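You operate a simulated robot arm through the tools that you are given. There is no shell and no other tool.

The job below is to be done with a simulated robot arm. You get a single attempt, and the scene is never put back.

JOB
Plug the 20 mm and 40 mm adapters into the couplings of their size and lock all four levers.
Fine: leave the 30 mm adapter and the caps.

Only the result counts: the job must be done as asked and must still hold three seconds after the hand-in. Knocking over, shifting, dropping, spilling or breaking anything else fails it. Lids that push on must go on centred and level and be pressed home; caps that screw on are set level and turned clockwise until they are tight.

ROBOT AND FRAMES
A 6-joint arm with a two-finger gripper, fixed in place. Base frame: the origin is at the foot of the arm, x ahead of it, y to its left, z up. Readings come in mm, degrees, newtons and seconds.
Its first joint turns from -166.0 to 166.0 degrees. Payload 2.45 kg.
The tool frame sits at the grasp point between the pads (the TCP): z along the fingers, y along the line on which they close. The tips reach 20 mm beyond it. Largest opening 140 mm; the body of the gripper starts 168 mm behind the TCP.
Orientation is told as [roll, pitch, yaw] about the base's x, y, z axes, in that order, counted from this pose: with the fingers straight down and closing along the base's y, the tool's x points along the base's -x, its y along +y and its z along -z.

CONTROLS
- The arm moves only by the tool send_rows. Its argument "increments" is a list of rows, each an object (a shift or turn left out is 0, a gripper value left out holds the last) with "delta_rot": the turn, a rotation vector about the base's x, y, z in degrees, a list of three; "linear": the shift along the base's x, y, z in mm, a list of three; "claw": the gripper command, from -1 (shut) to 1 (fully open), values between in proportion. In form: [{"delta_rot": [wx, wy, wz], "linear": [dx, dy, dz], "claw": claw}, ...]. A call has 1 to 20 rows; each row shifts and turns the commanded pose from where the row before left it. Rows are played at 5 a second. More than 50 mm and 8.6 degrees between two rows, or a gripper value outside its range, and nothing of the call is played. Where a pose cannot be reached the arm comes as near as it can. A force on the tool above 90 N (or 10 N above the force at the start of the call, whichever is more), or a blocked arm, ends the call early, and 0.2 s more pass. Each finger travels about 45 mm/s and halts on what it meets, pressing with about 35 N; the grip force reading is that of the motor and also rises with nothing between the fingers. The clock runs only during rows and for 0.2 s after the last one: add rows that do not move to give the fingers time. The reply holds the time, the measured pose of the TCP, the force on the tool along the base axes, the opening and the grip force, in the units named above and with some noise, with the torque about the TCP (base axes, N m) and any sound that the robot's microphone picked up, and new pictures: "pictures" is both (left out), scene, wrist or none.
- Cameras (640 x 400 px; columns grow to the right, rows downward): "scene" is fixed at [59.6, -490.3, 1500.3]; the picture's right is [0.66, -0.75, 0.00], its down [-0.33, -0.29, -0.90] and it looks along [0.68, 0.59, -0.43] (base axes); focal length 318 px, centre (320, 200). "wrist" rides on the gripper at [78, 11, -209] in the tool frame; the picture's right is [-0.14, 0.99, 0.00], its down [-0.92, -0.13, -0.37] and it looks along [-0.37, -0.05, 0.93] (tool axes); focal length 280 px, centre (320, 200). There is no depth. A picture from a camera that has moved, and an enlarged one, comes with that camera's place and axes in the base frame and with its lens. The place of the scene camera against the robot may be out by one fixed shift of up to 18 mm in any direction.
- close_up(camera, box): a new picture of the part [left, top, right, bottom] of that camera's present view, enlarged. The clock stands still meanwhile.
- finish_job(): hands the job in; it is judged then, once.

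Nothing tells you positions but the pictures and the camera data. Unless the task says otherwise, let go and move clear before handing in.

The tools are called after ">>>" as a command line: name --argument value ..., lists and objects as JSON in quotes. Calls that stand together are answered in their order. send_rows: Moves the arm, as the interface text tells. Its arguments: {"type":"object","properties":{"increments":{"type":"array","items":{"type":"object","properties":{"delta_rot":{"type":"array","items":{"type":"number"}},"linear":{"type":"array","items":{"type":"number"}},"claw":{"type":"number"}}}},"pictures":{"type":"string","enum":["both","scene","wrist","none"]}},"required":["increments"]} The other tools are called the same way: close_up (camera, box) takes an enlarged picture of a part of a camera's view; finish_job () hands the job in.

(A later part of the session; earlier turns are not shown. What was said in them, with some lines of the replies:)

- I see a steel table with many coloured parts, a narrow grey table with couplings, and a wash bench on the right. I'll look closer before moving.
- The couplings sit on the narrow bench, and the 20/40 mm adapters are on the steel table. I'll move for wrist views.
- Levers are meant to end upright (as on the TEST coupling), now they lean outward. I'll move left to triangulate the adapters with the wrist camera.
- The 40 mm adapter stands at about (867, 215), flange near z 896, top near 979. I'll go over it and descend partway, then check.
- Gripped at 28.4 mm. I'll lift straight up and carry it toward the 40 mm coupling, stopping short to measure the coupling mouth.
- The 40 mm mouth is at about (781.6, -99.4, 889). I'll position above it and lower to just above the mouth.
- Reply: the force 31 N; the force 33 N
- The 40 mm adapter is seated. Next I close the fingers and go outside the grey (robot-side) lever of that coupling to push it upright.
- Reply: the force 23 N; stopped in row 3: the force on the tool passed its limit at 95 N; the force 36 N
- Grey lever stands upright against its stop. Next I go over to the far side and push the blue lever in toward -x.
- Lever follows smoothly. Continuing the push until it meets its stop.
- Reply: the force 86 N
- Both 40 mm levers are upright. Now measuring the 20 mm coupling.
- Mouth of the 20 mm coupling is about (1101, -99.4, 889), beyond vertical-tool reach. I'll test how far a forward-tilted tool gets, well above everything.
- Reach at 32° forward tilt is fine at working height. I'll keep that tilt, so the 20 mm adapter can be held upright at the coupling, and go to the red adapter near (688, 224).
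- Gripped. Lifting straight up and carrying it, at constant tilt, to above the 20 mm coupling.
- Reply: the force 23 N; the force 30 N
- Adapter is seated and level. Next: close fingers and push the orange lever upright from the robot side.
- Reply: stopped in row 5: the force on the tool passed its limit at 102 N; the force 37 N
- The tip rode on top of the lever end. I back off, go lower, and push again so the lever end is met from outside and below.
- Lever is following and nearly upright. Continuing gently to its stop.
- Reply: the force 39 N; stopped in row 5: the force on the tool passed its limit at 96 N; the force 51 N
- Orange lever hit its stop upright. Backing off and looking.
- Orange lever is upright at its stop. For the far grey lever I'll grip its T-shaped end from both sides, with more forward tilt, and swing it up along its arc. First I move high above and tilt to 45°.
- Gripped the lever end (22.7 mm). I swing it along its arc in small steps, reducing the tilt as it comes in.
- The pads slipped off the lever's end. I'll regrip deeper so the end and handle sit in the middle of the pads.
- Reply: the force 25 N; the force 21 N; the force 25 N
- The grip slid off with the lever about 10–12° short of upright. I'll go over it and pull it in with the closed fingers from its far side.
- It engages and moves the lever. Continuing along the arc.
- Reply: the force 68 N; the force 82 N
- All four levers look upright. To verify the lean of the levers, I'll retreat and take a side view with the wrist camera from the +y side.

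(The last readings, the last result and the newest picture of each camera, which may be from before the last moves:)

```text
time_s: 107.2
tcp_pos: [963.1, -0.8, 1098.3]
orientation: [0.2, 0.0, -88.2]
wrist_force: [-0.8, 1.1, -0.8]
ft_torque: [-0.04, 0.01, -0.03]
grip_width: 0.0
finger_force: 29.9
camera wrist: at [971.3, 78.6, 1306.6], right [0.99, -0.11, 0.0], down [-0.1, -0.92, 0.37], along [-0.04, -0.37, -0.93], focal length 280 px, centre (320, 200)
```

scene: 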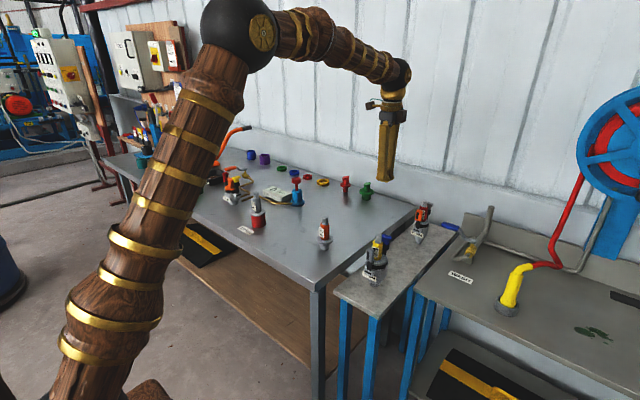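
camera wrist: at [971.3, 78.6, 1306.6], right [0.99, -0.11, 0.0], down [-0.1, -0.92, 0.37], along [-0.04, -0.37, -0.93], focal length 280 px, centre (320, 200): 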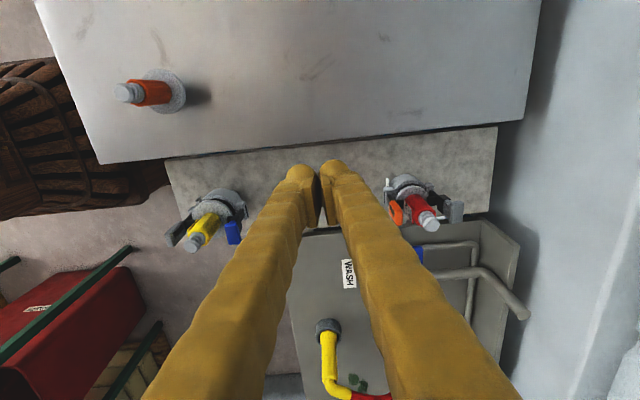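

>>> send_rows --increments '[{"delta_rot": [-8, 0, 0], "linear": [0, 10, -10]}, {"delta_rot": [-8, 0, 0], "linear": [0, 10, -10]}, {"delta_rot": [-8, 0, 0], "linear": [0, 10, -10]}, {"delta_rot": [-8, 0, 0], "linear": [0, 10, 0]}, {"delta_rot": [-8, 0, 0]}, {}, {}]' --pictures "wrist"

>>> close_up --camera "wrist" --box '[360, 100, 500, 240]'

>>> close_up --camera "wrist" --box '[140, 110, 280, 250]'

```text
time_s: 108.8
tcp_pos: [963.3, 39.6, 1068.6]
orientation: [-1.7, -40.1, -87.5]
wrist_force: [0.7, 0.1, -0.6]
ft_torque: [-0.02, 0.02, 0.0]
grip_width: 0.1
finger_force: 28.8
camera wrist: at [971.1, 234.9, 1177.3], right [0.99, -0.08, 0.07], down [-0.1, -0.47, 0.88], along [-0.04, -0.88, -0.47], focal length 280 px, centre (320, 200)
```

wrist: 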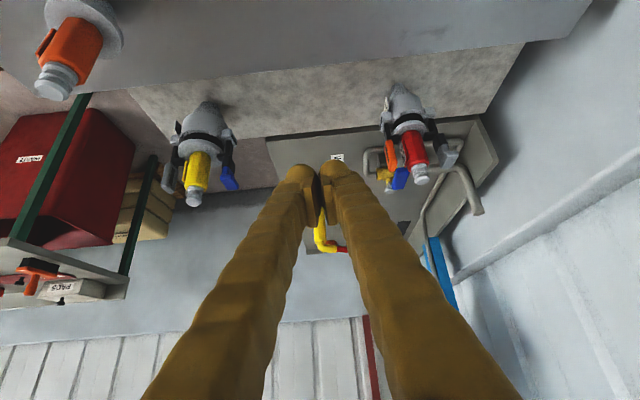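

```text
2.86 times, centred on (430, 170) of wrist
camera zoom: at [971.1, 234.9, 1177.3], right [0.99, -0.08, 0.07], down [-0.1, -0.47, 0.88], along [-0.04, -0.88, -0.47], focal length 801 px, centre (6, 286)
```

zoom: 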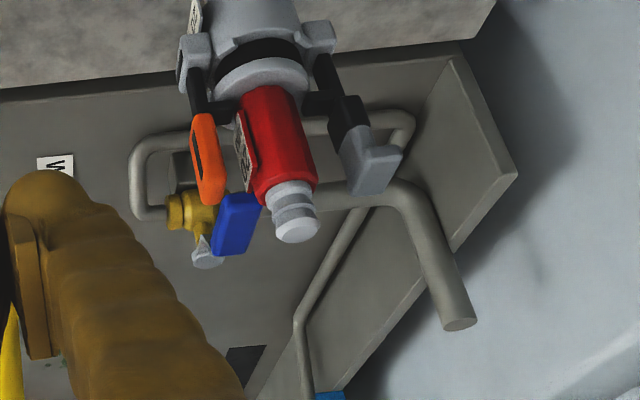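

```text
2.86 times, centred on (210, 180) of wrist
camera zoom: at [971.1, 234.9, 1177.3], right [0.99, -0.08, 0.07], down [-0.1, -0.47, 0.88], along [-0.04, -0.88, -0.47], focal length 801 px, centre (634, 257)
```

zoom: 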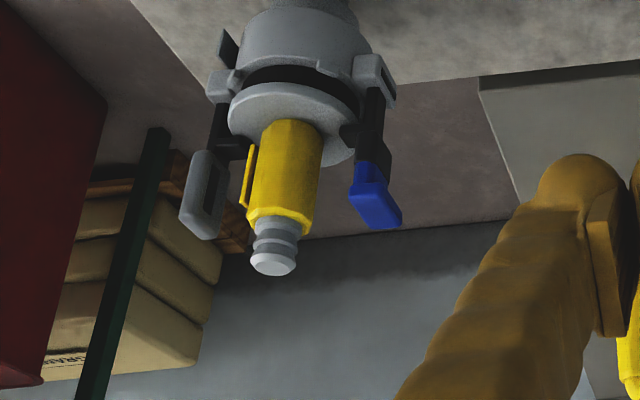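

>>> close_up --camera "wrist" --box '[410, 95, 480, 190]'

>>> close_up --camera "wrist" --box '[155, 115, 245, 215]'

>>> close_up --camera "wrist" --box '[375, 80, 465, 190]'

```text
4.21 times, centred on (445, 142) of wrist
camera zoom: at [971.1, 234.9, 1177.3], right [0.99, -0.08, 0.07], down [-0.1, -0.47, 0.88], along [-0.04, -0.88, -0.47], focal length 1181 px, centre (-206, 442)
```

zoom: 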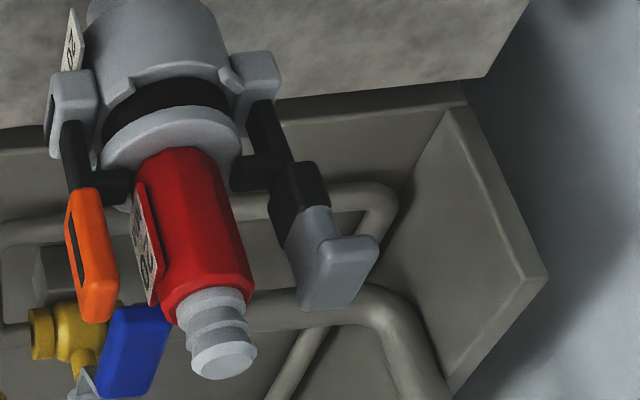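

```text
4.00 times, centred on (200, 165) of wrist
camera zoom: at [971.1, 234.9, 1177.3], right [0.99, -0.08, 0.07], down [-0.1, -0.47, 0.88], along [-0.04, -0.88, -0.47], focal length 1122 px, centre (800, 340)
```

zoom: 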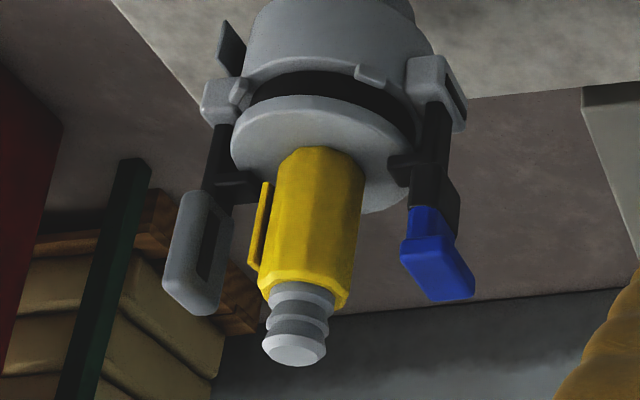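

```text
3.64 times, centred on (420, 135) of wrist
camera zoom: at [971.1, 234.9, 1177.3], right [0.99, -0.08, 0.07], down [-0.1, -0.47, 0.88], along [-0.04, -0.88, -0.47], focal length 1020 px, centre (-44, 436)
```

zoom: 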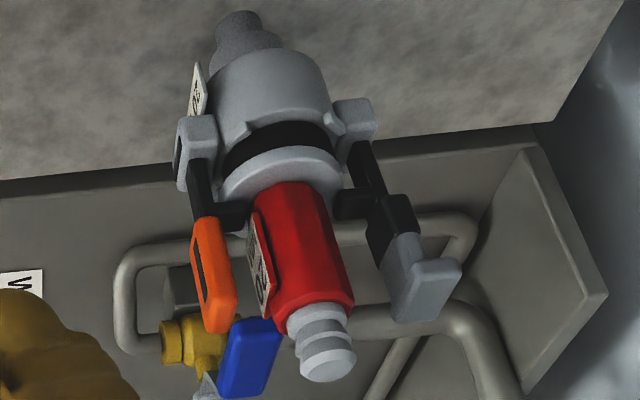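

The side view shows both adapters seated level and all four levers standing vertical, with their cams over the flanges. The gripper is empty and clear, so I hand the job in.

>>> finish_job

```text
The job is handed in.
```

I plugged the 20 mm and 40 mm adapters into the couplings of their size, closed all four levers upright, and handed the job in. The verdict has not come back.

- **Adapters:** each was pushed down with about 30 N until its flange met the coupling ring. Both sit level.
- **Levers:** each was pushed until it stopped moving, with about 75–95 N on the tool. A side view then showed all four within about 2–3° of vertical, matching the closed coupling at the TEST station.
- **No click:** the microphone reported no locking sound, so I took the levers as locked from the hard stop and their position.
- **20 mm coupling, far lever:** my grip slipped off it twice. I finished by pulling it in from behind with the closed fingers.
- **20 mm coupling, orange lever:** my first push tripped the force limit at 102 N because I met the lever from above. The second push closed it normally.

I left the 30 mm adapter and the caps where they were. I released everything and moved the gripper clear before handing in.
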